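You operate a simulated robot arm through the tools that you are given. There is no shell and no other tool.

The job below is to be done with a simulated robot arm. You get a single attempt, and the scene is never put back.

TASK
Put things in order on the top of the charging bench. At the end: the clear measuring cylinder from the top of the charging bench stands on top of the silver tin (marked "sesame"); the clear cup from the top of the charging bench stands where the clear measuring cylinder stood; the yellow ball stands where the blue ladle stood; the blue ladle stands where the clear cup stood; whatever was shut is shut again. Leave all else as you found it, and nothing knocked over.

The check looks at the end state, three seconds after you hand in, the way a careful person would. Anything else that was tipped, shoved, dropped, spilled or broken makes it a failure.

THE ROBOT
A 5-joint arm with a two-finger parallel gripper, fixed in place. Base frame: the origin is at the foot of the arm, x ahead of it, y to its left, z up; the work surface is at about z = 0. Lengths are in m, angles in rad, forces in N, time in s.
With the tool pointing down near the work surface it reaches from about 0.26 to 0.68 m from the base axis. Its first joint turns from -1.152 to 1.152 rad. The tool tilts only in the upright plane through the base axis and itself; it spins freely about its own axis. Payload 2.9 kg.
The TCP is the grasp point between the finger pads, 0.03 m short of the fingertips. In the tool frame z runs along the fingers and y along their closing line. The gripper opens to 0.11 m. The fingers are 0.02 m wide and 0.01 m thick; the gripper's body (0.048 by 0.112 m) begins 0.055 m behind the TCP.
Orientation is that of the tool frame in the base frame, as a unit quaternion [w, x, y, z]. With the fingers straight down and closing along the base's y, the tool's x points along the base's -x, its y along +y and its z along -z.

THE INTERFACE
- The arm moves only by the tool jog_arm. Its argument "targets" is a list of rows, each an object of numbers (a shift or turn left out is 0, a gripper value left out holds the last): "rx", "ry", "rz": the turn, a rotation vector about the tool's x, y, z in degrees; "dx", "dy", "dz": the shift along the tool's x, y, z in cm; "jaw": the opening, from 0 (shut) to 1 (fully open). In form: [{"rx": .., "ry": .., "rz": .., "dx": .., "dy": .., "dz": .., "jaw": ..}, ...]. A call has 1 to 20 rows; each row shifts and turns the commanded pose from where the row before left it, along the tool's axes as they then stand. A row lasts 0.2 s, in which the tool goes at most 0.05 m and 0.15 rad; a call with a longer step from one row to the next is refused whole, and so is a gripper value outside its range. A pose out of reach is approached as far as the arm can. The call stops where the force on the tool passes 40 N (or 10 N more than at its start, if that is more) or the arm is blocked; 0.2 s more then pass. The fingers move at their own pace (about 0.108 m/s each) and stop on an object; they squeeze with about 43 N. The grip force told is the motor's: it shows also when the fingers shut on nothing. Time passes only in rows, and 0.2 s behind the last, so rows that do not move let the fingers close. The reply holds the time, the measured pose of the TCP, the force on the tool along the base axes, the opening and the grip force, in the units named above and with some noise, with the torque about the TCP (base axes, N m) and any sound that the robot's microphone picked up.
- Cameras (640 x 400 px; columns grow to the right, rows downward): "scene" is fixed at [0.0043, -0.4267, 0.6139]; the picture's right is [0.91, -0.41, 0.00], its down [-0.20, -0.46, -0.86] and it looks along [0.35, 0.79, -0.51] (base axes); focal length 343 px, centre (320, 200). "wrist" rides on the gripper at [0.072, 0.017, -0.103] in the tool frame; the picture's right is [-0.23, 0.97, 0.00], its down [-0.76, -0.18, -0.62] and it looks along [-0.61, -0.14, 0.78] (tool axes); focal length 222 px, centre (320, 200). There is no depth. A picture from a camera that has moved, and an enlarged one, comes with that camera's place and axes in the base frame and with its lens. The place of the scene camera against the robot may be out by one fixed shift of up to 0.025 m in any direction.
- capture(camera): a new picture of that camera. No time passes.
- zoom(camera, box): a new picture of the part [left, top, right, bottom] of that camera's present view, enlarged. No time passes.
- finish_job(): hands the job in; it is judged then, once.

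Nothing tells you positions but the pictures and the camera data. Unless the task says otherwise, let go and move clear before handing in.

The tools are called after "Emit:" by a JSON object that holds its "method" and its "body". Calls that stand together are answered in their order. jog_arm: Moves the arm, as the interface text tells. Its arguments: {"type":"object","properties":{"targets":{"type":"array","items":{"type":"object","properties":{"rx":{"type":"number"},"ry":{"type":"number"},"rz":{"type":"number"},"dx":{"type":"number"},"dy":{"type":"number"},"dz":{"type":"number"},"jaw":{"type":"number"}}}}},"required":["targets"]} The other tools are called the same way: capture (camera) takes a picture; zoom (camera, box) takes an enlarged picture of a part of a camera's view; finish_job () hands the job in.

At the start:

```text
clock: 0.0
position: [0.383, 0.1062, 0.3425]
tool_rot: [0.001, 0.0, 1.0, 0.0]
contact_force: [-0.1, -0.3, 0.2]
torque: [0.0, -0.02, 0.01]
gripper_width: 0.1101
grasp_force: 0.1
```

scene: 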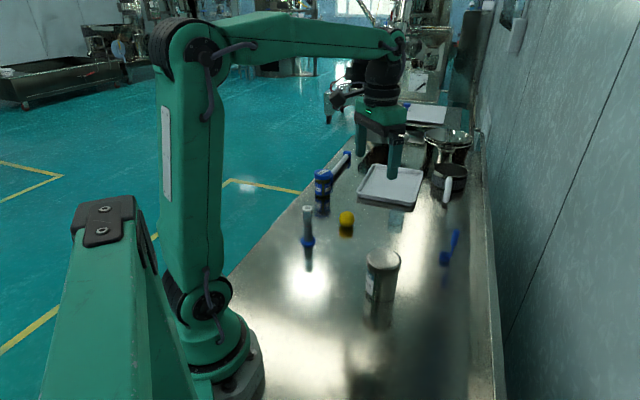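
wrist: 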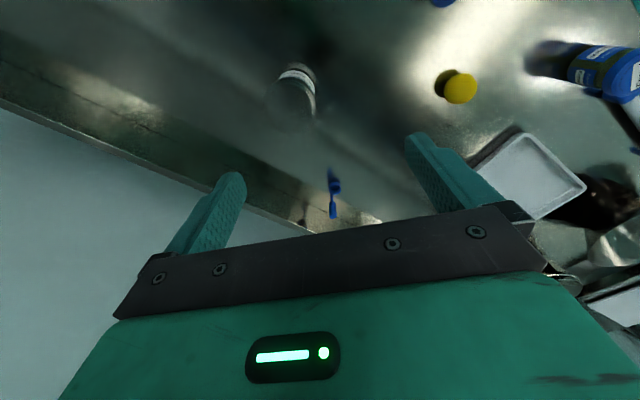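

The bench shows a silver tin, a blue-footed cylinder, a yellow ball, a blue ladle, a tray and further items; the clear cup is faint. I'll take enlarged pictures first to identify and locate everything.

Emit:
{"method": "zoom", "body": {"camera": "scene", "box": [280, 180, 480, 305]}}

Emit:
{"method": "zoom", "body": {"camera": "scene", "box": [300, 90, 500, 215]}}

Emit:
{"method": "zoom", "body": {"camera": "wrist", "box": [240, 40, 480, 190]}}

Emit:
{"method": "zoom", "body": {"camera": "wrist", "box": [400, 0, 640, 150]}}

```text
3.20 times, centred on (380, 242) of scene
camera zoom: at [0.0043, -0.4267, 0.6139], right [0.91, -0.41, 0.0], down [-0.2, -0.46, -0.86], along [0.35, 0.79, -0.51], focal length 1096 px, centre (128, 64)
```

zoom: 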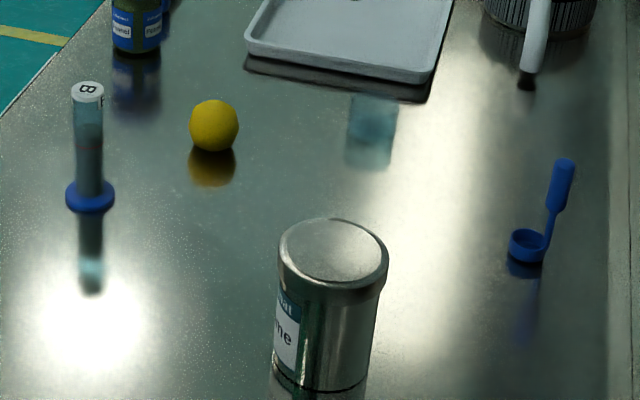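

```text
3.20 times, centred on (400, 152) of scene
camera zoom: at [0.0043, -0.4267, 0.6139], right [0.91, -0.41, 0.0], down [-0.2, -0.46, -0.86], along [0.35, 0.79, -0.51], focal length 1096 px, centre (64, 352)
```

zoom: 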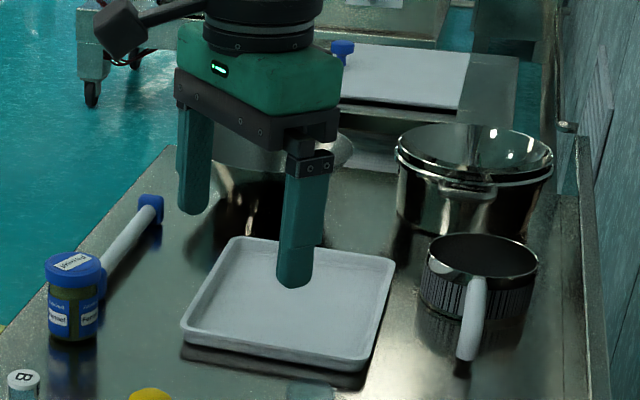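

```text
2.67 times, centred on (360, 115) of wrist
camera zoom: at [0.3097, 0.1228, 0.4454], right [0.23, 0.97, 0.0], down [0.76, -0.18, 0.62], along [0.61, -0.14, -0.78], focal length 592 px, centre (213, 427)
```

zoom: 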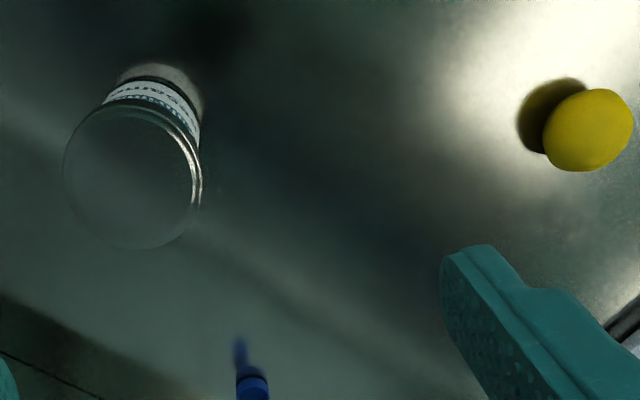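

```text
2.67 times, centred on (520, 75) of wrist
camera zoom: at [0.3097, 0.1228, 0.4454], right [0.23, 0.97, 0.0], down [0.76, -0.18, 0.62], along [0.61, -0.14, -0.78], focal length 592 px, centre (-213, 533)
```

zoom: 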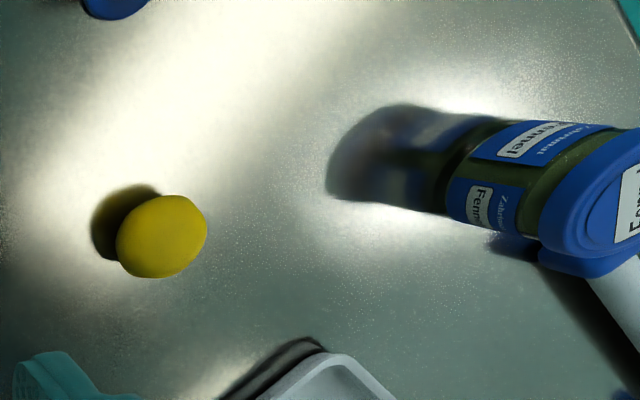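

The cylinder seems to be near (0.295, 0.315), tin near (0.374, 0.055), ball near (0.44, 0.35), cup near (0.56, 0.265) and the ladle upright near (0.61, 0.10). I'll shift the arm up high to get wrist views that check these.

Emit:
{"method": "jog_arm", "body": {"targets": [{"dx": 2.0, "dy": 3.5}, {"dx": 2.0, "dy": 3.5}, {"dx": 2.0, "dy": 3.5}, {"dx": 2.0, "dy": 3.5}, {}]}}

Emit:
{"method": "capture", "body": {"camera": "wrist"}}

Emit:
{"method": "capture", "body": {"camera": "scene"}}

```text
clock: 1.2
position: [0.3019, 0.2455, 0.3423]
tool_rot: [-0.001, 0.0, 1.0, 0.0]
contact_force: [0.1, 0.1, -0.2]
torque: [-0.01, 0.0, 0.04]
gripper_width: 0.11
grasp_force: 0.1
```

```text
taken
camera wrist: at [0.23, 0.2629, 0.4453], right [0.23, 0.97, 0.0], down [0.76, -0.18, 0.62], along [0.61, -0.14, -0.78], focal length 222 px, centre (320, 200)
```

wrist: 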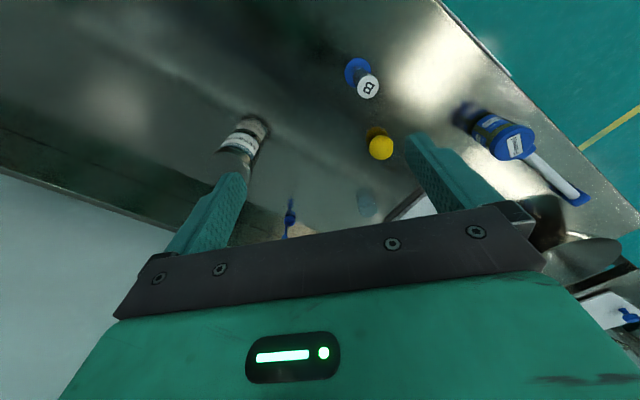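

```text
taken
```

scene: 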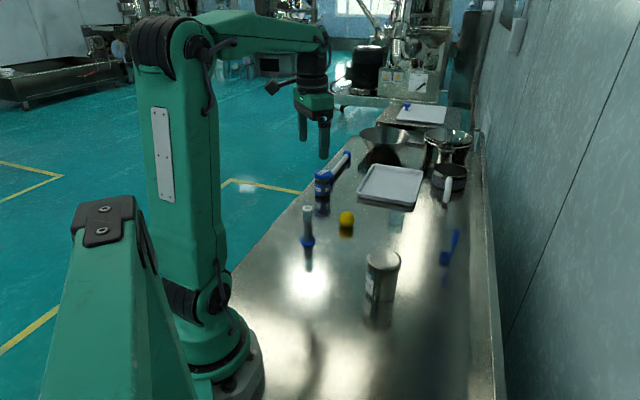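

All the objects now show in the wrist view, with the cup faint beside the ball. I'll enlarge this view to measure them.

Emit:
{"method": "zoom", "body": {"camera": "wrist", "box": [300, 40, 460, 140]}}

Emit:
{"method": "zoom", "body": {"camera": "wrist", "box": [270, 140, 430, 240]}}

Emit:
{"method": "zoom", "body": {"camera": "wrist", "box": [180, 90, 340, 190]}}

Emit:
{"method": "zoom", "body": {"camera": "scene", "box": [360, 190, 480, 265]}}

Emit:
{"method": "zoom", "body": {"camera": "scene", "box": [300, 110, 492, 230]}}

```text
4.00 times, centred on (380, 90) of wrist
camera zoom: at [0.23, 0.2629, 0.4453], right [0.23, 0.97, 0.0], down [0.76, -0.18, 0.62], along [0.61, -0.14, -0.78], focal length 888 px, centre (80, 640)
```

zoom: 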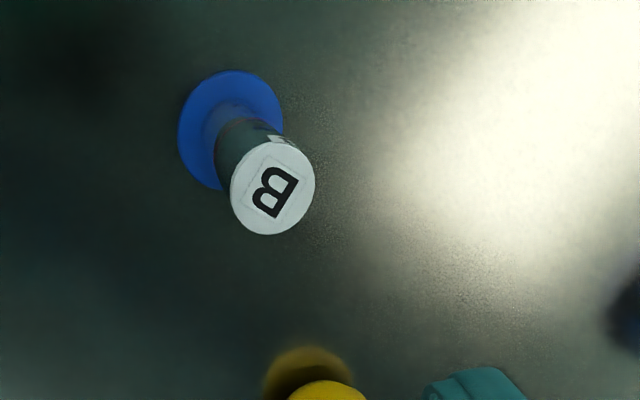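

```text
4.00 times, centred on (350, 190) of wrist
camera zoom: at [0.23, 0.2629, 0.4453], right [0.23, 0.97, 0.0], down [0.76, -0.18, 0.62], along [0.61, -0.14, -0.78], focal length 888 px, centre (200, 240)
```

zoom: 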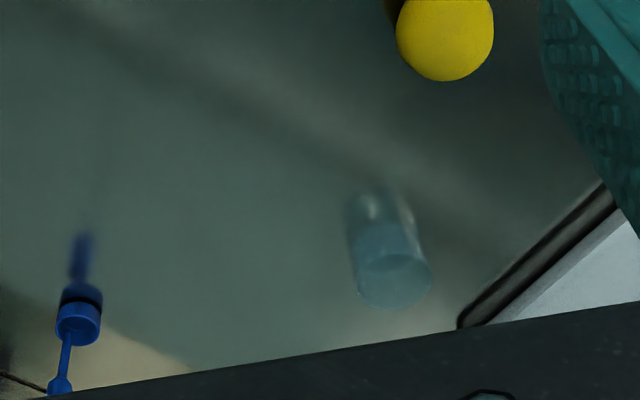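

```text
4.00 times, centred on (260, 140) of wrist
camera zoom: at [0.23, 0.2629, 0.4453], right [0.23, 0.97, 0.0], down [0.76, -0.18, 0.62], along [0.61, -0.14, -0.78], focal length 888 px, centre (560, 440)
```

zoom: 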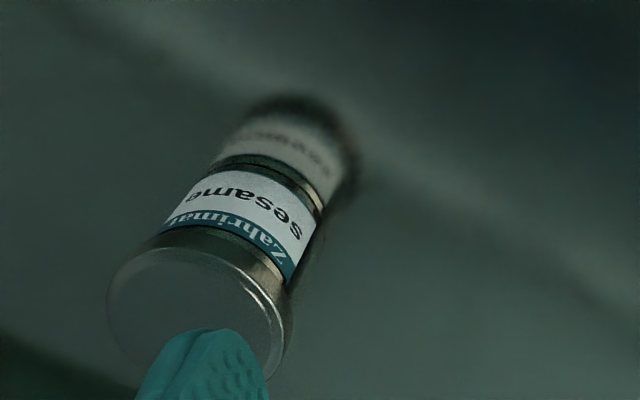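

```text
5.33 times, centred on (420, 228) of scene
camera zoom: at [0.0043, -0.4267, 0.6139], right [0.91, -0.41, 0.0], down [-0.2, -0.46, -0.86], along [0.35, 0.79, -0.51], focal length 1827 px, centre (-213, 53)
```

zoom: 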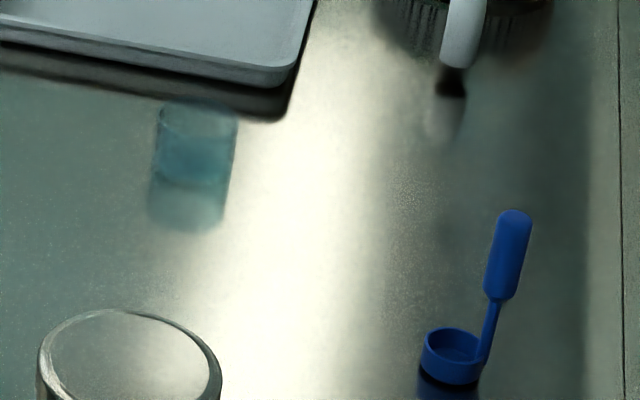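

```text
3.33 times, centred on (396, 170) of scene
camera zoom: at [0.0043, -0.4267, 0.6139], right [0.91, -0.41, 0.0], down [-0.2, -0.46, -0.86], along [0.35, 0.79, -0.51], focal length 1142 px, centre (67, 300)
```

zoom: 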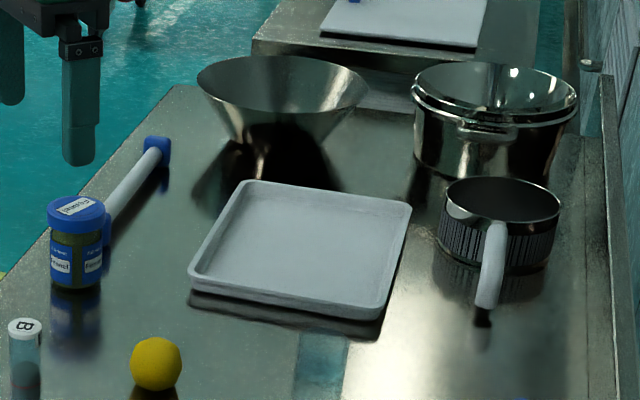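

Wrist triangulation puts the cylinder near (0.312, 0.310), about 0.116 tall, and the tin near (0.395, 0.054), about 0.093 tall. The scene camera appears shifted by about 1.5 cm. I'll take a closer wrist view of the tin to pin its lid down.

Emit:
{"method": "jog_arm", "body": {"targets": [{"dy": -3.6, "dz": 2.3}, {"dy": -3.6, "dz": 2.3}, {"dy": -3.6, "dz": 2.3}, {"dy": -3.7, "dz": 2.3}, {}]}}

Emit:
{"method": "capture", "body": {"camera": "wrist"}}

Emit:
{"method": "zoom", "body": {"camera": "wrist", "box": [240, 120, 400, 220]}}

```text
clock: 2.4
position: [0.3024, 0.1012, 0.2506]
tool_rot: [0.0, 0.001, 1.0, 0.0]
contact_force: [0.3, 0.3, 0.5]
torque: [0.0, 0.02, 0.02]
gripper_width: 0.1102
grasp_force: 0.1
```

```text
taken
camera wrist: at [0.23, 0.1179, 0.3541], right [0.23, 0.97, 0.0], down [0.76, -0.18, 0.62], along [0.61, -0.14, -0.78], focal length 222 px, centre (320, 200)
```

wrist: 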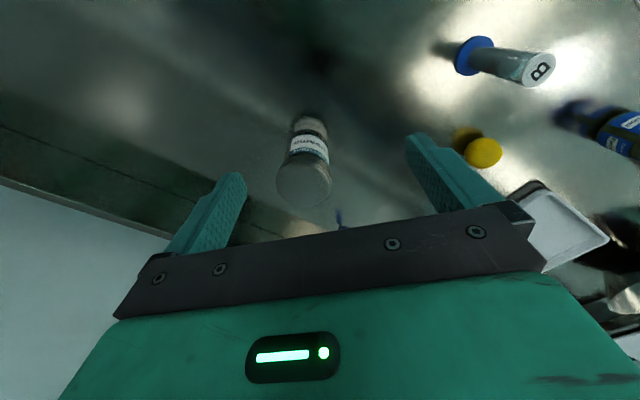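

```text
4.00 times, centred on (320, 170) of wrist
camera zoom: at [0.23, 0.1179, 0.3541], right [0.23, 0.97, 0.0], down [0.76, -0.18, 0.62], along [0.61, -0.14, -0.78], focal length 888 px, centre (320, 320)
```

zoom: 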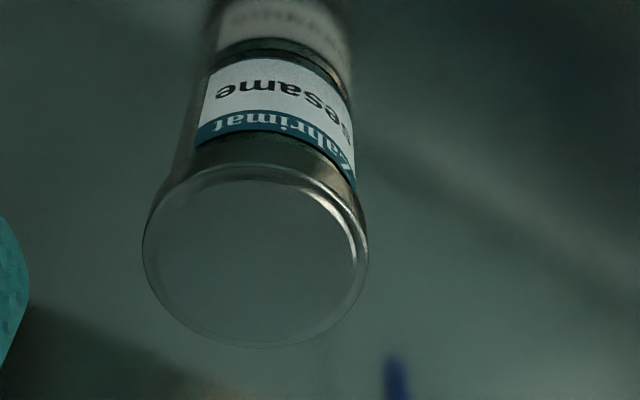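

The tin's lid centre works out to about (0.395, 0.056) with its top near z 0.10. Next I'll move over the cylinder at about (0.312, 0.309) and check alignment before descending.

Emit:
{"method": "jog_arm", "body": {"targets": [{"dy": 4.16, "dx": -0.19}, {"dy": 4.16, "dx": -0.19}, {"dy": 4.16, "dx": -0.19}, {"dy": 4.16, "dx": -0.19}, {"dy": 4.16, "dx": -0.19}, {}]}}

Emit:
{"method": "capture", "body": {"camera": "wrist"}}

Emit:
{"method": "zoom", "body": {"camera": "wrist", "box": [240, 80, 480, 230]}}

Emit:
{"method": "zoom", "body": {"camera": "scene", "box": [260, 130, 420, 260]}}

```text
clock: 3.8
position: [0.3111, 0.3089, 0.2499]
tool_rot: [0.001, 0.0, 1.0, 0.001]
contact_force: [-0.3, -0.5, 0.6]
torque: [-0.02, 0.04, 0.01]
gripper_width: 0.1102
grasp_force: 0.0
```

```text
taken
camera wrist: at [0.2395, 0.3262, 0.3537], right [0.23, 0.97, 0.0], down [0.76, -0.18, 0.62], along [0.61, -0.14, -0.78], focal length 222 px, centre (320, 200)
```

wrist: 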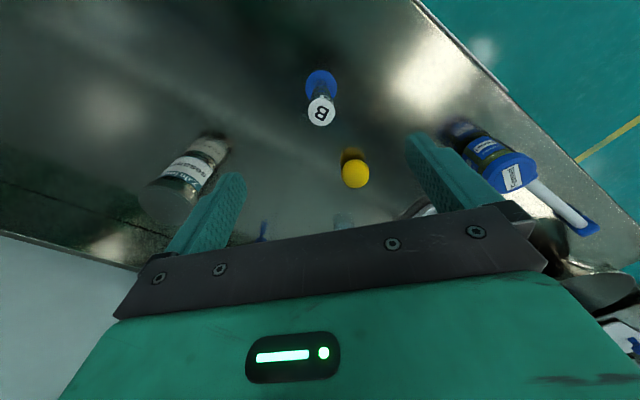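

```text
2.67 times, centred on (360, 155) of wrist
camera zoom: at [0.2395, 0.3262, 0.3537], right [0.23, 0.97, 0.0], down [0.76, -0.18, 0.62], along [0.61, -0.14, -0.78], focal length 592 px, centre (213, 320)
```

zoom: 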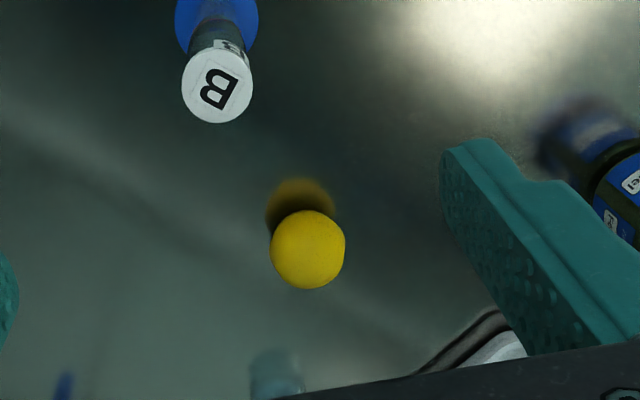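

```text
3.08 times, centred on (340, 195) of scene
camera zoom: at [0.0043, -0.4266, 0.6139], right [0.91, -0.41, 0.0], down [-0.2, -0.46, -0.86], along [0.35, 0.79, -0.51], focal length 1054 px, centre (258, 215)
```

zoom: 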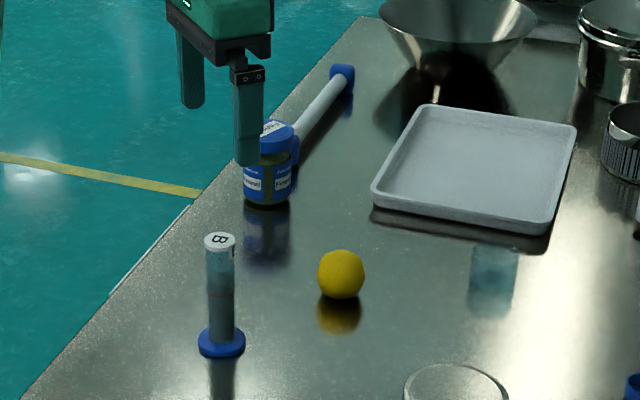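

The cap reads as (0.311, 0.311), which agrees with the earlier estimate, and the space between the open fingers is clear. I'll go down to z ≈ 0.08 and check before closing.

Emit:
{"method": "jog_arm", "body": {"targets": [{"dx": -0.06, "dy": 0.17, "dz": 4.2}, {"dz": 4.2}, {"dz": 4.2}, {"dz": 4.2}, {}]}}

Emit:
{"method": "capture", "body": {"camera": "wrist"}}

Emit:
{"method": "zoom", "body": {"camera": "scene", "box": [260, 170, 388, 250]}}

```text
clock: 5.0
position: [0.3111, 0.311, 0.0813]
tool_rot: [0.0, 0.0, 1.0, 0.0]
contact_force: [-0.9, -0.5, 0.1]
torque: [-0.01, 0.0, 0.03]
gripper_width: 0.1098
grasp_force: 0.1
```

```text
taken
camera wrist: at [0.2394, 0.3278, 0.1848], right [0.23, 0.97, 0.0], down [0.76, -0.18, 0.62], along [0.61, -0.14, -0.78], focal length 222 px, centre (320, 200)
```

wrist: 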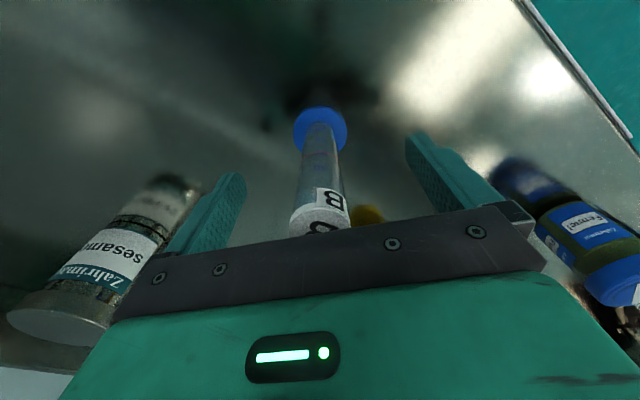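

```text
5.00 times, centred on (324, 210) of scene
camera zoom: at [0.0043, -0.4267, 0.6139], right [0.91, -0.41, 0.0], down [-0.2, -0.46, -0.86], along [0.35, 0.79, -0.51], focal length 1713 px, centre (300, 150)
```

zoom: 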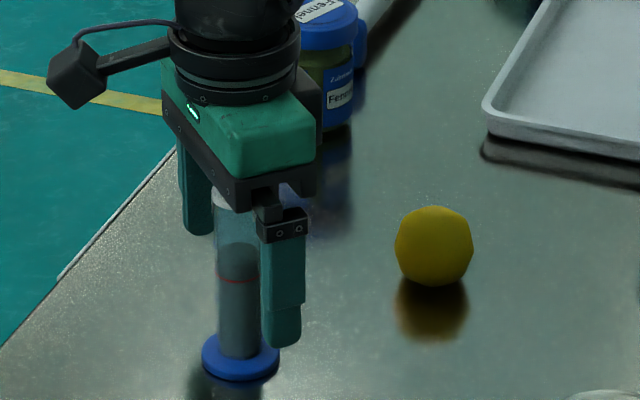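

The cylinder stands centred between the fingers, with its cap below the gripper body. I'll close on it.

Emit:
{"method": "jog_arm", "body": {"targets": [{"jaw": 0.0}, {}, {}, {}]}}

Emit:
{"method": "zoom", "body": {"camera": "scene", "box": [260, 170, 388, 250]}}

```text
clock: 6.0
position: [0.3111, 0.3101, 0.0828]
tool_rot: [-0.001, 0.0, 1.0, 0.001]
contact_force: [-0.1, -1.4, 0.1]
torque: [0.01, 0.03, 0.02]
gripper_width: 0.0262
grasp_force: 42.4
```

```text
5.00 times, centred on (324, 210) of scene
camera zoom: at [0.0043, -0.4267, 0.6139], right [0.91, -0.41, 0.0], down [-0.2, -0.46, -0.86], along [0.35, 0.79, -0.51], focal length 1713 px, centre (300, 150)
```

zoom: 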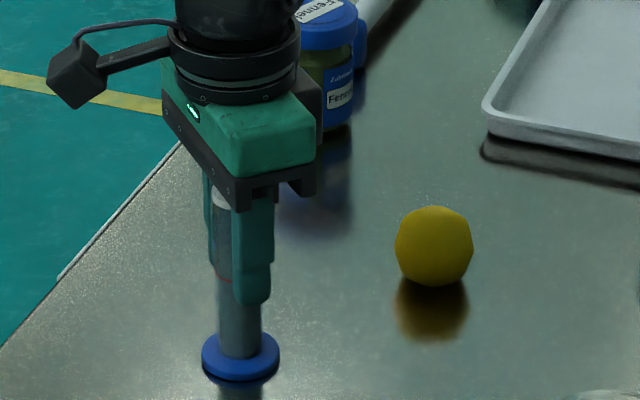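

The cylinder is held at 26 mm width. I'll lift it clear and carry it over to the tin.

Emit:
{"method": "jog_arm", "body": {"targets": [{"dz": -2.0}, {"dz": -4.0}, {"dz": -4.0}, {"dz": -4.0}, {"dz": -2.8}, {}, {"dx": -0.7, "dy": -2.11}, {"dx": -1.4, "dy": -4.23}, {"dx": -1.4, "dy": -4.23}, {"dx": -1.4, "dy": -4.23}, {"dx": -1.4, "dy": -4.23}, {"dx": -1.4, "dy": -4.23}, {"dx": -0.7, "dy": -2.14}, {}]}}

Emit:
{"method": "capture", "body": {"camera": "wrist"}}

Emit:
{"method": "capture", "body": {"camera": "scene"}}

Emit:
{"method": "zoom", "body": {"camera": "scene", "box": [320, 170, 480, 310]}}

```text
clock: 9.0
position: [0.3964, 0.0568, 0.2498]
tool_rot: [0.001, -0.001, 1.0, 0.0]
contact_force: [0.5, 0.2, -0.9]
torque: [0.01, 0.02, 0.02]
gripper_width: 0.0264
grasp_force: 43.3
```

```text
taken
camera wrist: at [0.324, 0.0737, 0.3531], right [0.23, 0.97, 0.0], down [0.76, -0.18, 0.62], along [0.61, -0.14, -0.78], focal length 222 px, centre (320, 200)
```

wrist: 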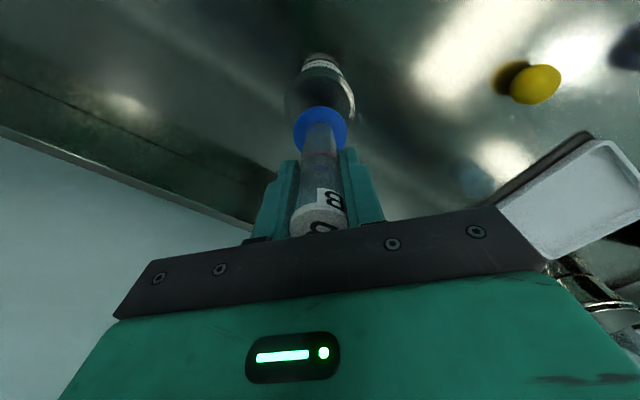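

```text
taken
```

scene: 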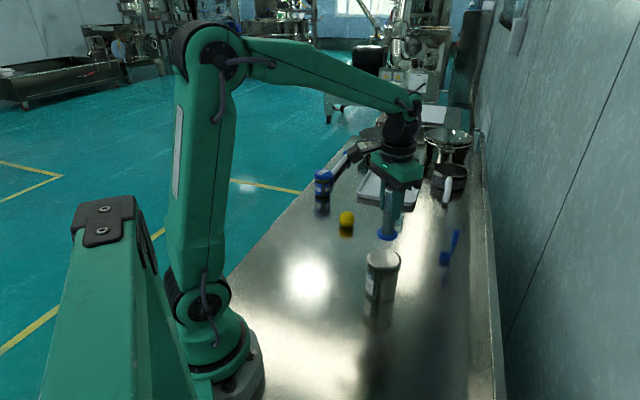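

```text
2.86 times, centred on (400, 240) of scene
camera zoom: at [0.0042, -0.4267, 0.6139], right [0.91, -0.41, 0.0], down [-0.2, -0.46, -0.86], along [0.35, 0.79, -0.51], focal length 979 px, centre (91, 86)
```

zoom: 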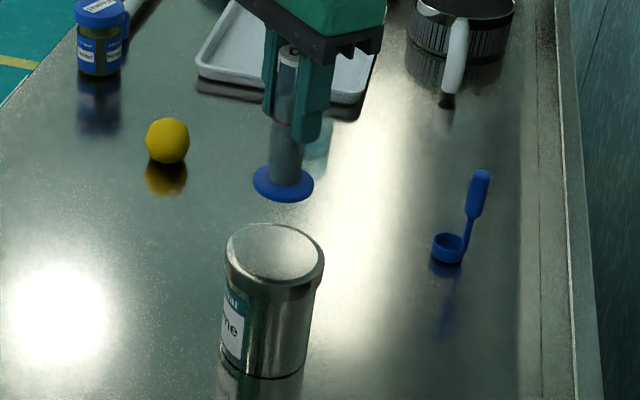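

The cylinder is lined up above the tin in both views. I'll lower it slowly and watch the force for contact.

Emit:
{"method": "jog_arm", "body": {"targets": [{"dx": 0.1, "dz": 2.5}, {"dz": 2.0}, {"dz": 1.0}, {}]}}

Emit:
{"method": "zoom", "body": {"camera": "scene", "box": [340, 190, 436, 310]}}

Emit:
{"method": "zoom", "body": {"camera": "wrist", "box": [240, 40, 400, 140]}}

```text
clock: 10.0
position: [0.3951, 0.057, 0.1944]
tool_rot: [-0.001, 0.0, 1.0, 0.0]
contact_force: [0.3, 0.7, -0.8]
torque: [0.0, -0.02, -0.01]
gripper_width: 0.0266
grasp_force: 43.0
```

```text
3.33 times, centred on (388, 250) of scene
camera zoom: at [0.0043, -0.4267, 0.6139], right [0.91, -0.41, 0.0], down [-0.2, -0.46, -0.86], along [0.35, 0.79, -0.51], focal length 1142 px, centre (93, 33)
```

zoom: 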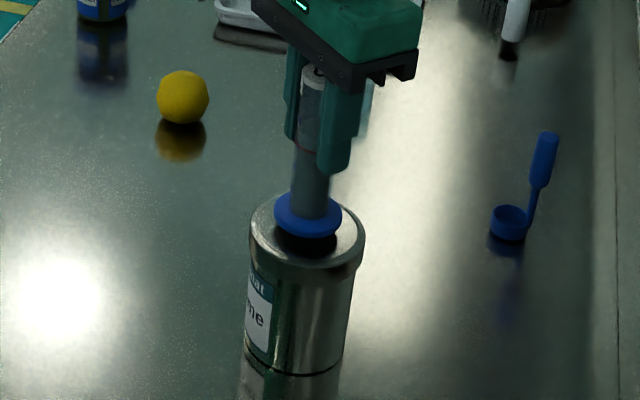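

```text
4.00 times, centred on (320, 90) of wrist
camera zoom: at [0.3228, 0.0733, 0.298], right [0.23, 0.97, 0.0], down [0.76, -0.18, 0.62], along [0.61, -0.14, -0.78], focal length 888 px, centre (320, 640)
```

zoom: 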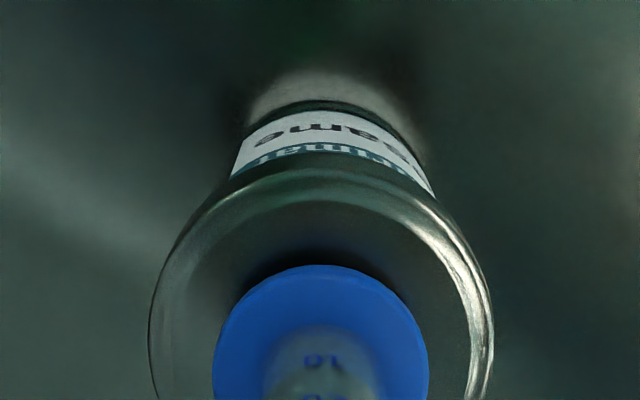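

The foot is centred over the lid with roughly a centimetre left. I'll lower the rest in small steps.

Emit:
{"method": "jog_arm", "body": {"targets": [{"dz": 0.4}, {"dz": 0.3}, {"dz": 0.2}, {}]}}

Emit:
{"method": "zoom", "body": {"camera": "scene", "box": [360, 220, 424, 270]}}

```text
clock: 11.0
position: [0.3953, 0.057, 0.1861]
tool_rot: [0.0, 0.0, 1.0, 0.001]
contact_force: [-0.2, 0.8, -0.5]
torque: [-0.05, -0.01, 0.0]
gripper_width: 0.0264
grasp_force: 42.8
```

```text
8.00 times, centred on (392, 245) of scene
camera zoom: at [0.0043, -0.4267, 0.6139], right [0.91, -0.41, 0.0], down [-0.2, -0.46, -0.86], along [0.35, 0.79, -0.51], focal length 2741 px, centre (-256, -160)
```

zoom: 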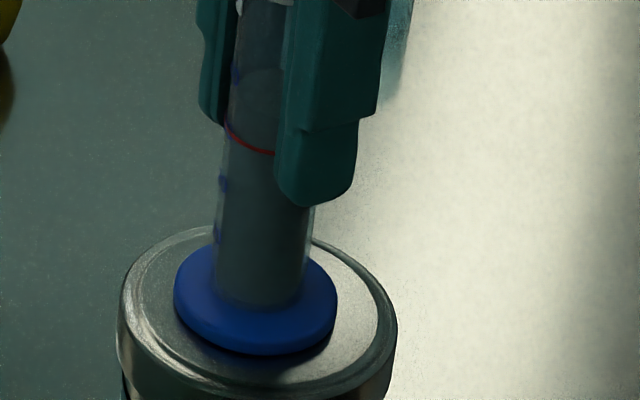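

The foot is just above the lid with a very small gap. I'll continue in 1 mm steps.

Emit:
{"method": "jog_arm", "body": {"targets": [{"dz": 0.1}, {"dz": 0.1}, {}]}}

Emit:
{"method": "zoom", "body": {"camera": "scene", "box": [360, 220, 424, 270]}}

```text
clock: 11.8
position: [0.3949, 0.0558, 0.1853]
tool_rot: [0.002, -0.001, 1.0, 0.0]
contact_force: [-5.5, -1.0, 27.3]
torque: [0.02, 0.51, 0.09]
gripper_width: 0.0265
grasp_force: 42.8
```

```text
8.00 times, centred on (392, 245) of scene
camera zoom: at [0.0041, -0.4267, 0.6139], right [0.91, -0.41, 0.0], down [-0.2, -0.46, -0.86], along [0.35, 0.79, -0.5], focal length 2741 px, centre (-256, -160)
```

zoom: 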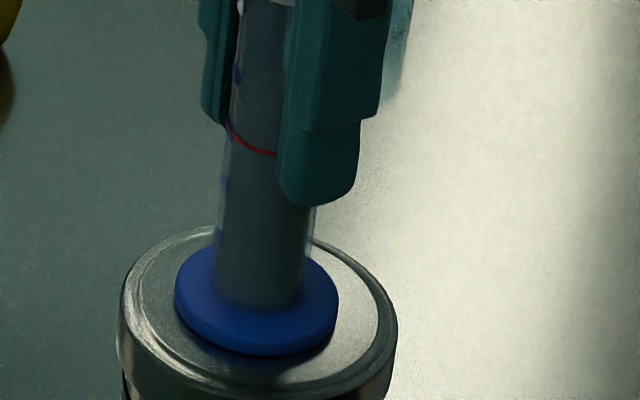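

It's in firm contact (27 N), so the cylinder is standing on the lid. I'll ease off by about 1 mm to unload it, then open the fingers.

Emit:
{"method": "jog_arm", "body": {"targets": [{"dz": -0.1}, {}]}}

```text
clock: 12.4
position: [0.3956, 0.0575, 0.1858]
tool_rot: [0.002, 0.0, 1.0, -0.001]
contact_force: [-0.1, 0.5, 22.6]
torque: [0.04, -0.13, 0.06]
gripper_width: 0.0266
grasp_force: 43.7
```

There's still 22 N of push-down, so I'll ease up a little more before releasing.

Emit:
{"method": "jog_arm", "body": {"targets": [{"dz": -0.08}, {}]}}

```text
clock: 13.0
position: [0.3945, 0.0571, 0.186]
tool_rot: [-0.001, 0.001, 1.0, 0.0]
contact_force: [4.0, 0.7, 9.7]
torque: [-0.04, -0.6, 0.04]
gripper_width: 0.0265
grasp_force: 43.2
```

The load is down to about 10 N. I'll open the fingers and check that it stands.

Emit:
{"method": "jog_arm", "body": {"targets": [{"jaw": 0.7}, {}, {}]}}

Emit:
{"method": "zoom", "body": {"camera": "scene", "box": [340, 170, 468, 270]}}

Emit:
{"method": "capture", "body": {"camera": "wrist"}}

```text
clock: 13.8
position: [0.395, 0.0575, 0.1854]
tool_rot: [0.0, 0.0, 1.0, 0.0]
contact_force: [1.0, 0.1, 0.4]
torque: [-0.01, -0.01, -0.01]
gripper_width: 0.0769
grasp_force: 0.1
```

```text
4.00 times, centred on (404, 220) of scene
camera zoom: at [0.0043, -0.4267, 0.6139], right [0.91, -0.41, 0.0], down [-0.2, -0.46, -0.86], along [0.35, 0.79, -0.51], focal length 1370 px, centre (-16, 120)
```

zoom: 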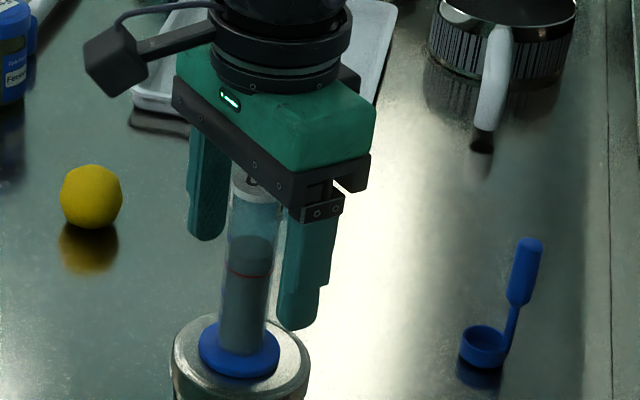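

```text
taken
camera wrist: at [0.3228, 0.0736, 0.2889], right [0.23, 0.97, 0.0], down [0.76, -0.18, 0.62], along [0.61, -0.14, -0.78], focal length 222 px, centre (320, 200)
```

wrist: 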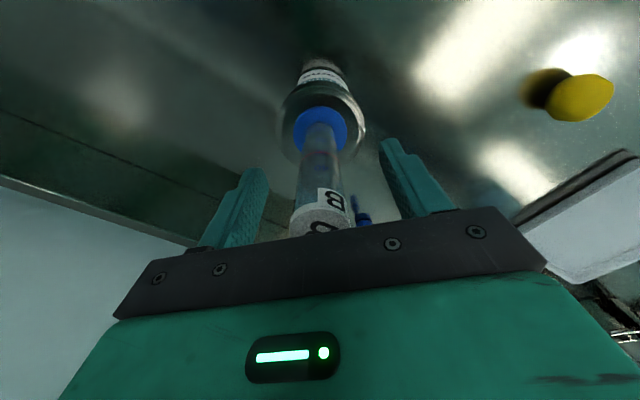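

The cylinder stands alone on the tin. I'll rise straight up until clear, then go for a close look at the cup.

Emit:
{"method": "jog_arm", "body": {"targets": [{"dz": -3.0}, {"dz": -4.5}, {"dz": -4.5}, {}, {"dx": -1.1, "dy": 4.46}, {"dx": -1.1, "dy": 4.46}, {"dx": -1.1, "dy": 4.46}, {"dx": -1.1, "dy": 4.46}, {"dx": -1.1, "dy": 4.46}, {"dz": 4.0}, {"dz": 4.0}, {"dz": 2.5}, {}]}}

Emit:
{"method": "capture", "body": {"camera": "wrist"}}

Emit:
{"method": "zoom", "body": {"camera": "wrist", "box": [280, 130, 440, 230]}}

Emit:
{"method": "zoom", "body": {"camera": "scene", "box": [340, 170, 468, 310]}}

```text
clock: 16.6
position: [0.4495, 0.2817, 0.2002]
tool_rot: [0.0, 0.0, 1.0, 0.0]
contact_force: [0.5, -0.9, -0.5]
torque: [0.0, -0.01, -0.01]
gripper_width: 0.0771
grasp_force: 0.0
```

```text
taken
camera wrist: at [0.378, 0.2971, 0.3038], right [0.23, 0.97, 0.0], down [0.76, -0.18, 0.62], along [0.61, -0.14, -0.78], focal length 222 px, centre (320, 200)
```

wrist: 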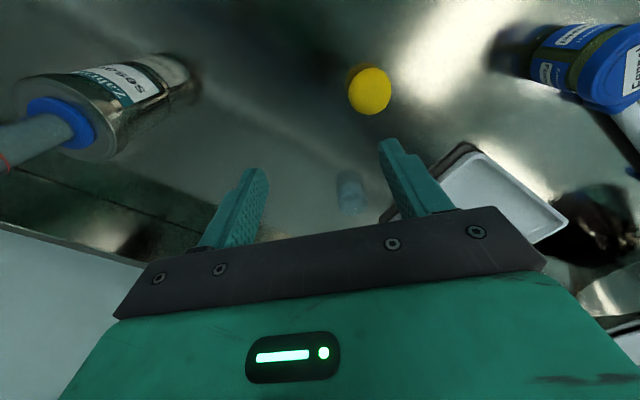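

```text
4.00 times, centred on (360, 180) of wrist
camera zoom: at [0.378, 0.2971, 0.3038], right [0.23, 0.97, 0.0], down [0.76, -0.18, 0.62], along [0.61, -0.14, -0.78], focal length 888 px, centre (160, 280)
```

zoom: 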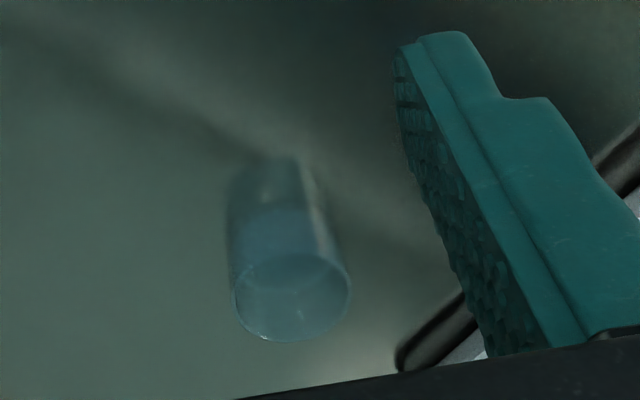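

```text
2.86 times, centred on (404, 240) of scene
camera zoom: at [0.0043, -0.4267, 0.6139], right [0.91, -0.41, 0.0], down [-0.2, -0.46, -0.86], along [0.35, 0.79, -0.51], focal length 979 px, centre (80, 86)
```

zoom: 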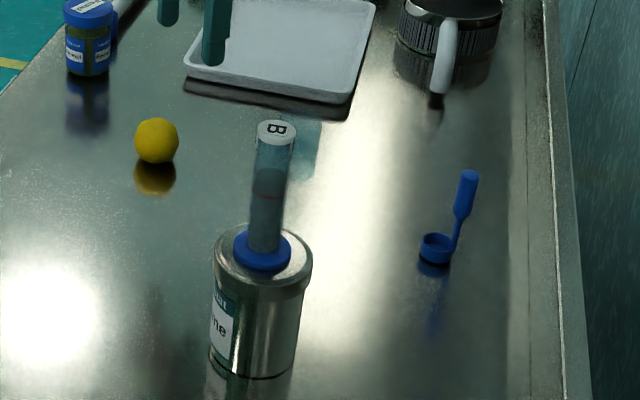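

The cup triangulates to (0.604, 0.296), rim at z ≈ 0.04 and about 45 mm wide; the cylinder stands straight on the tin. I'll move above the cup and check alignment before descending.

Emit:
{"method": "jog_arm", "body": {"targets": [{"dx": -3.86, "dy": 0.36}, {"dx": -3.86, "dy": 0.36}, {"dx": -3.86, "dy": 0.36}, {"dx": -3.86, "dy": 0.36}, {}]}}

Emit:
{"method": "capture", "body": {"camera": "wrist"}}

Emit:
{"method": "zoom", "body": {"camera": "wrist", "box": [240, 40, 400, 140]}}

Emit:
{"method": "capture", "body": {"camera": "scene"}}

```text
clock: 17.8
position: [0.591, 0.2891, 0.1954]
tool_rot: [0.0, 0.0, 1.0, 0.002]
contact_force: [-0.4, -0.5, 0.2]
torque: [0.01, 0.03, -0.01]
gripper_width: 0.0773
grasp_force: 0.0
out of reach, approached as far as the arm can: row 4
```

```text
taken
camera wrist: at [0.5189, 0.3052, 0.2996], right [0.23, 0.97, 0.0], down [0.76, -0.18, 0.62], along [0.61, -0.14, -0.78], focal length 222 px, centre (320, 200)
```

wrist: 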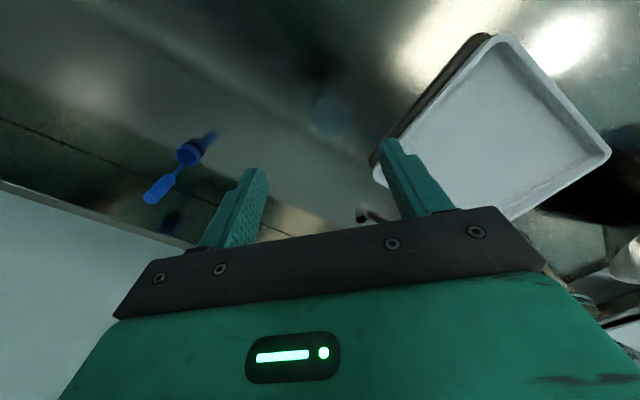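

```text
4.00 times, centred on (320, 90) of wrist
camera zoom: at [0.5189, 0.3052, 0.2996], right [0.23, 0.97, 0.0], down [0.76, -0.18, 0.62], along [0.61, -0.14, -0.78], focal length 888 px, centre (320, 640)
```

zoom: 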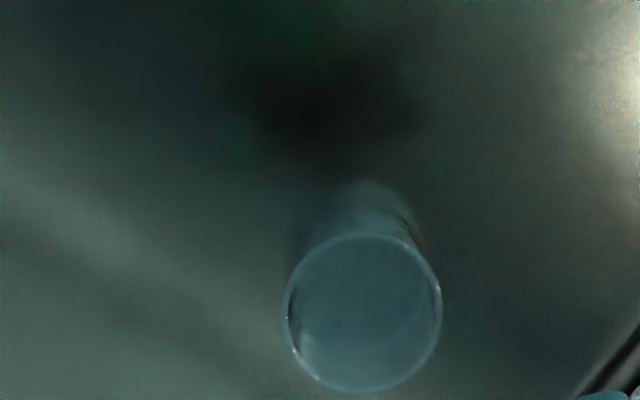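

```text
taken
```

scene: 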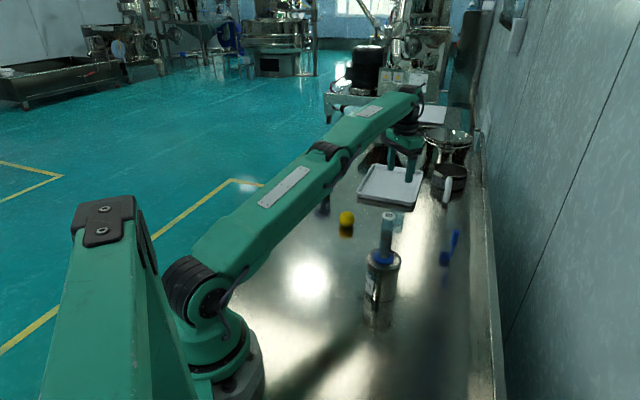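

Straight down at this height the arm stops at 0.66 m range, about 1.5 cm short. The cup centre is (0.606, 0.297), and the reach grows lower down. I'll descend partway and read the pose again.

Emit:
{"method": "jog_arm", "body": {"targets": [{"dx": -0.1, "dy": 0.06, "dz": 3.5}, {"dx": -0.1, "dy": 0.06, "dz": 3.5}, {"dz": 3.0}, {}]}}

Emit:
{"method": "capture", "body": {"camera": "wrist"}}

Emit:
{"method": "zoom", "body": {"camera": "wrist", "box": [240, 60, 400, 160]}}

```text
clock: 18.8
position: [0.5938, 0.2892, 0.0977]
tool_rot: [0.0, -0.001, 1.0, 0.0]
contact_force: [-0.8, -0.2, 0.5]
torque: [-0.02, 0.0, -0.01]
gripper_width: 0.0769
grasp_force: 0.0
```

```text
taken
camera wrist: at [0.5208, 0.3053, 0.1996], right [0.23, 0.97, 0.0], down [0.76, -0.18, 0.62], along [0.61, -0.14, -0.78], focal length 222 px, centre (320, 200)
```

wrist: 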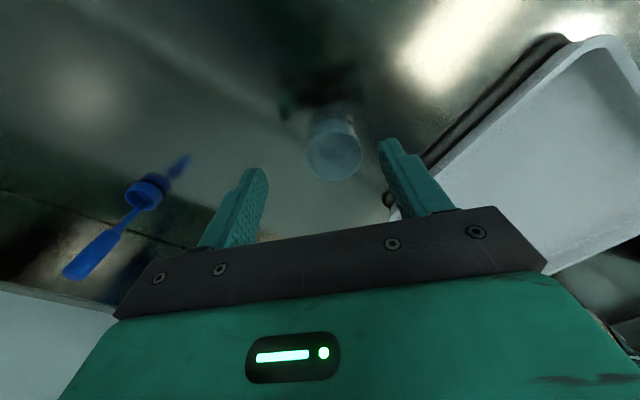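

```text
4.00 times, centred on (320, 110) of wrist
camera zoom: at [0.5208, 0.3053, 0.1996], right [0.23, 0.97, 0.0], down [0.76, -0.18, 0.62], along [0.61, -0.14, -0.78], focal length 888 px, centre (320, 560)
```

zoom: 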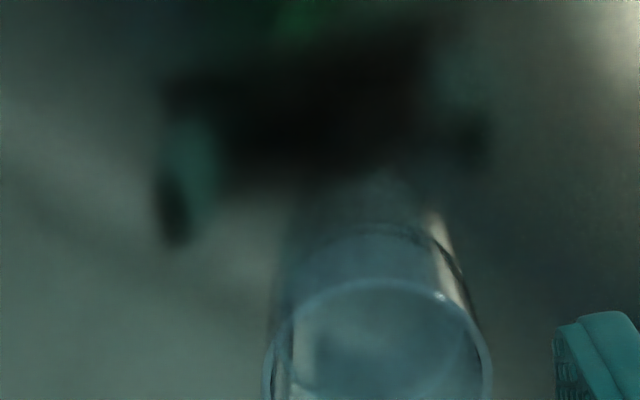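

The arm now has more reach at this height, and the cup is at about (0.604, 0.297), 1 cm further out. I'll shift onto it and go down to z ≈ 0.05, then check.

Emit:
{"method": "jog_arm", "body": {"targets": [{"dx": -0.5, "dy": 0.4, "dz": 1.0}, {"dx": -0.5, "dy": 0.4, "dz": 2.0}, {"dz": 1.5}, {}]}}

Emit:
{"method": "capture", "body": {"camera": "wrist"}}

Emit:
{"method": "zoom", "body": {"camera": "scene", "box": [360, 150, 456, 240]}}

```text
clock: 19.8
position: [0.6028, 0.2983, 0.0516]
tool_rot: [-0.001, 0.0, 1.0, 0.0]
contact_force: [1.0, 0.1, -0.5]
torque: [0.02, 0.01, 0.02]
gripper_width: 0.0771
grasp_force: 0.1
```

```text
taken
camera wrist: at [0.5311, 0.3139, 0.1554], right [0.23, 0.97, 0.0], down [0.76, -0.18, 0.62], along [0.61, -0.14, -0.78], focal length 222 px, centre (320, 200)
```

wrist: 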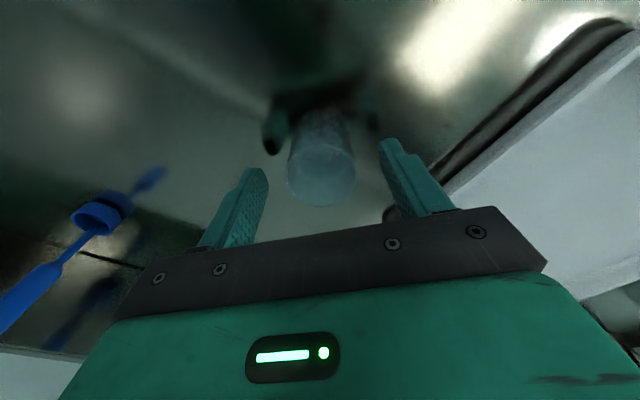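

```text
4.44 times, centred on (408, 195) of scene
camera zoom: at [0.0043, -0.4267, 0.6139], right [0.91, -0.41, 0.0], down [-0.2, -0.46, -0.86], along [0.35, 0.79, -0.51], focal length 1523 px, centre (-71, 222)
```

zoom: 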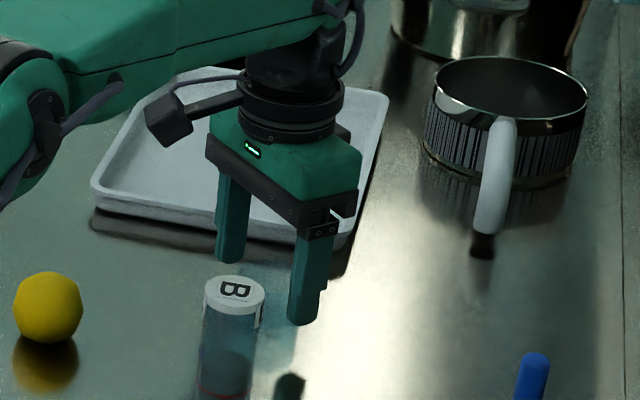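

The cup sits between the fingers, about 2 mm nearer the base than the grasp point. I'll correct that, drop to z ≈ 0.037 and close.

Emit:
{"method": "jog_arm", "body": {"targets": [{"dx": 0.15, "dz": 0.8}, {"dz": 0.65}, {}]}}

Emit:
{"method": "capture", "body": {"camera": "wrist"}}

```text
clock: 20.6
position: [0.6021, 0.2978, 0.0374]
tool_rot: [0.0, 0.0, 1.0, 0.0]
contact_force: [0.7, 0.5, 0.3]
torque: [0.03, 0.02, -0.01]
gripper_width: 0.0771
grasp_force: 0.1
```

```text
taken
camera wrist: at [0.5292, 0.3136, 0.1407], right [0.23, 0.97, 0.0], down [0.76, -0.18, 0.62], along [0.61, -0.14, -0.78], focal length 222 px, centre (320, 200)
```

wrist: 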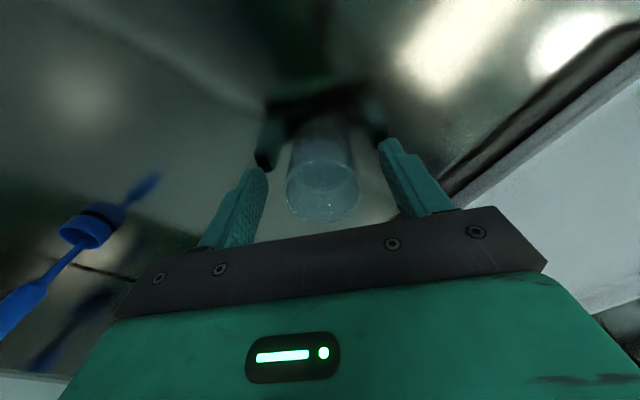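

The cup is centred between the fingers now. I'll close on it.

Emit:
{"method": "jog_arm", "body": {"targets": [{"jaw": 0.0}, {}, {}]}}

Emit:
{"method": "capture", "body": {"camera": "wrist"}}

```text
clock: 21.4
position: [0.6012, 0.2962, 0.037]
tool_rot: [0.0, -0.001, 1.0, 0.0]
contact_force: [1.0, 0.1, 0.0]
torque: [-0.03, -0.01, 0.02]
gripper_width: 0.0465
grasp_force: 42.7
```

```text
taken
camera wrist: at [0.5292, 0.3136, 0.1407], right [0.23, 0.97, 0.0], down [0.76, -0.18, 0.62], along [0.61, -0.14, -0.78], focal length 222 px, centre (320, 200)
```

wrist: 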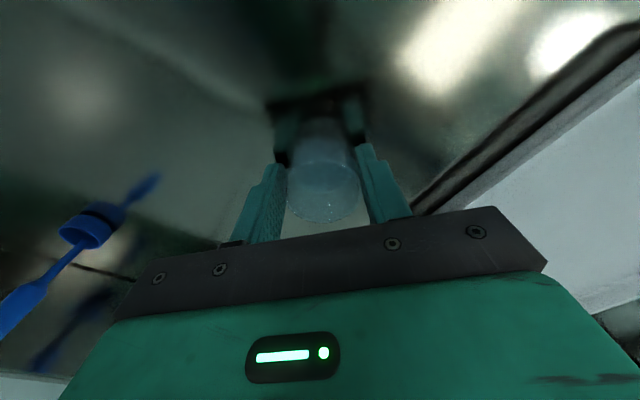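

The cup is held at 46 mm. I'll lift, draw it in toward the base and carry it over to the cylinder's old spot at (0.312, 0.3105).

Emit:
{"method": "jog_arm", "body": {"targets": [{"dz": -1.5}, {"dz": -3.0}, {"dx": 2.0, "dz": -3.0}, {"dx": 3.0, "dz": -2.5}, {"dx": 4.0, "dy": 0.22}, {"dx": 4.0, "dy": 0.22}, {"dx": 4.0, "dy": 0.22}, {"dx": 4.0, "dy": 0.22}, {"dx": 4.0, "dy": 0.22}, {"dx": 2.5, "dy": 0.2}, {"dx": 1.5}, {}]}}

Emit:
{"method": "capture", "body": {"camera": "wrist"}}

Emit:
{"method": "zoom", "body": {"camera": "scene", "box": [260, 160, 480, 310]}}

```text
clock: 24.0
position: [0.3117, 0.3103, 0.1385]
tool_rot: [0.001, 0.0, 1.0, 0.0]
contact_force: [0.6, 0.5, -0.6]
torque: [0.01, 0.01, -0.01]
gripper_width: 0.0435
grasp_force: 43.3
```

```text
taken
camera wrist: at [0.2389, 0.3267, 0.2407], right [0.23, 0.97, 0.0], down [0.76, -0.18, 0.62], along [0.61, -0.14, -0.78], focal length 222 px, centre (320, 200)
```

wrist: 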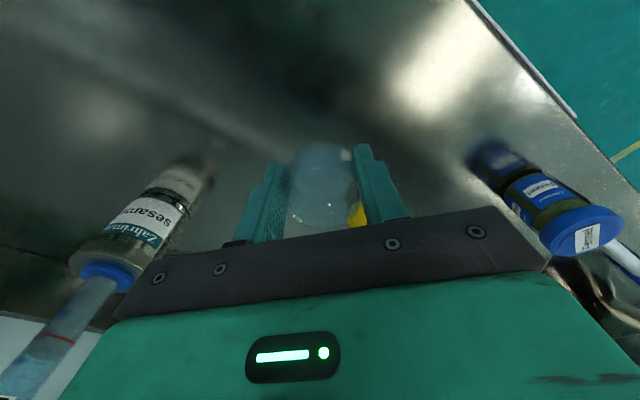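

```text
2.67 times, centred on (370, 235) of scene
camera zoom: at [0.0042, -0.4267, 0.6139], right [0.91, -0.41, 0.0], down [-0.2, -0.46, -0.86], along [0.35, 0.79, -0.51], focal length 914 px, centre (187, 107)
```

zoom: 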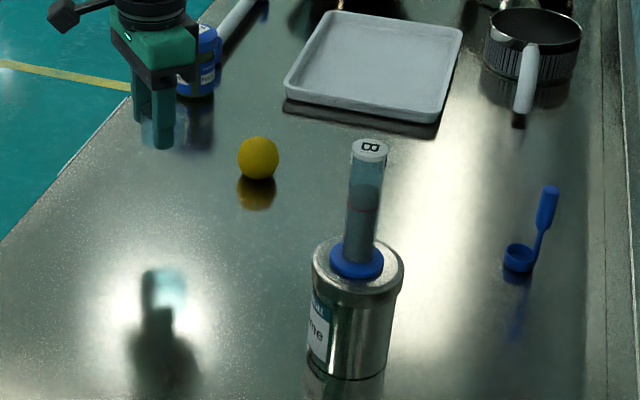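

The grip width has changed from 46 to 43 mm, so the cup may have shifted in the fingers. I'll look closely before lowering.

Emit:
{"method": "zoom", "body": {"camera": "wrist", "box": [240, 110, 420, 240]}}

Emit:
{"method": "zoom", "body": {"camera": "scene", "box": [285, 160, 365, 230]}}

```text
3.08 times, centred on (330, 175) of wrist
camera zoom: at [0.2389, 0.3267, 0.2407], right [0.23, 0.97, 0.0], down [0.76, -0.18, 0.62], along [0.61, -0.14, -0.78], focal length 684 px, centre (289, 277)
```

zoom: 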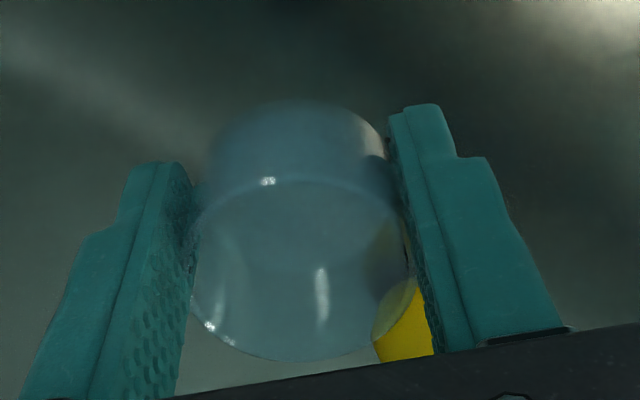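

```text
5.71 times, centred on (325, 195) of scene
camera zoom: at [0.0042, -0.4267, 0.6139], right [0.91, -0.41, 0.0], down [-0.2, -0.46, -0.86], along [0.35, 0.79, -0.51], focal length 1958 px, centre (291, 229)
```

zoom: 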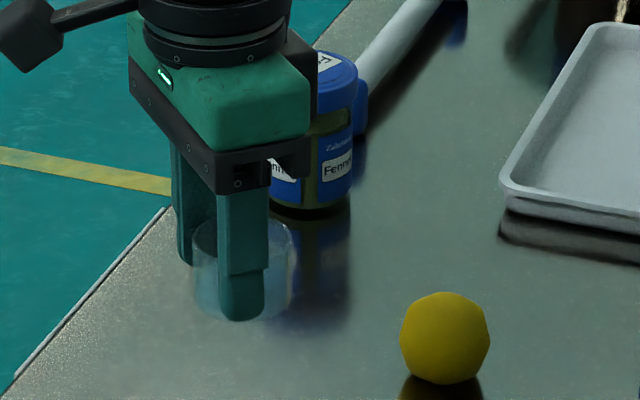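

The cup looks upright; it may just have turned slightly in the grip. I'll zoom in further to check its tilt and bottom height.

Emit:
{"method": "zoom", "body": {"camera": "scene", "box": [305, 190, 341, 220]}}

Emit:
{"method": "zoom", "body": {"camera": "wrist", "box": [270, 130, 370, 235]}}

```text
13.33 times, centred on (323, 205) of scene
camera zoom: at [0.0042, -0.4267, 0.6139], right [0.91, -0.41, 0.0], down [-0.2, -0.46, -0.86], along [0.35, 0.79, -0.51], focal length 4568 px, centre (280, 133)
```

zoom: 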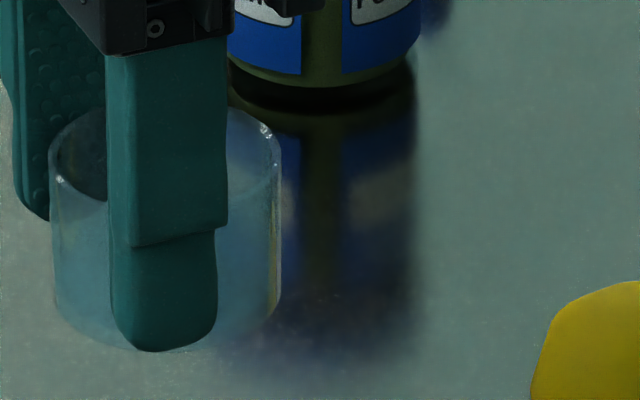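

```text
3.81 times, centred on (320, 182) of wrist
camera zoom: at [0.2389, 0.3267, 0.2407], right [0.23, 0.97, 0.0], down [0.76, -0.18, 0.62], along [0.61, -0.14, -0.78], focal length 846 px, centre (320, 267)
```

zoom: 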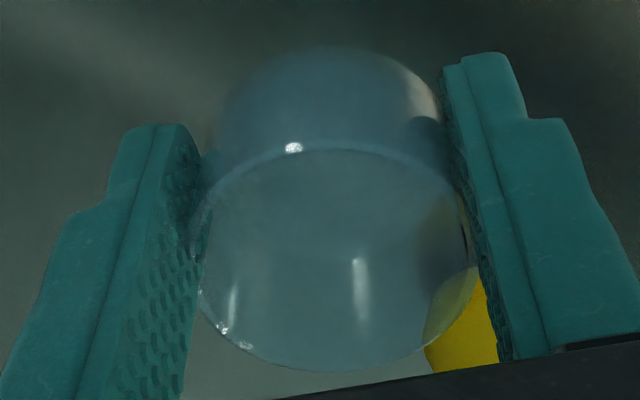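

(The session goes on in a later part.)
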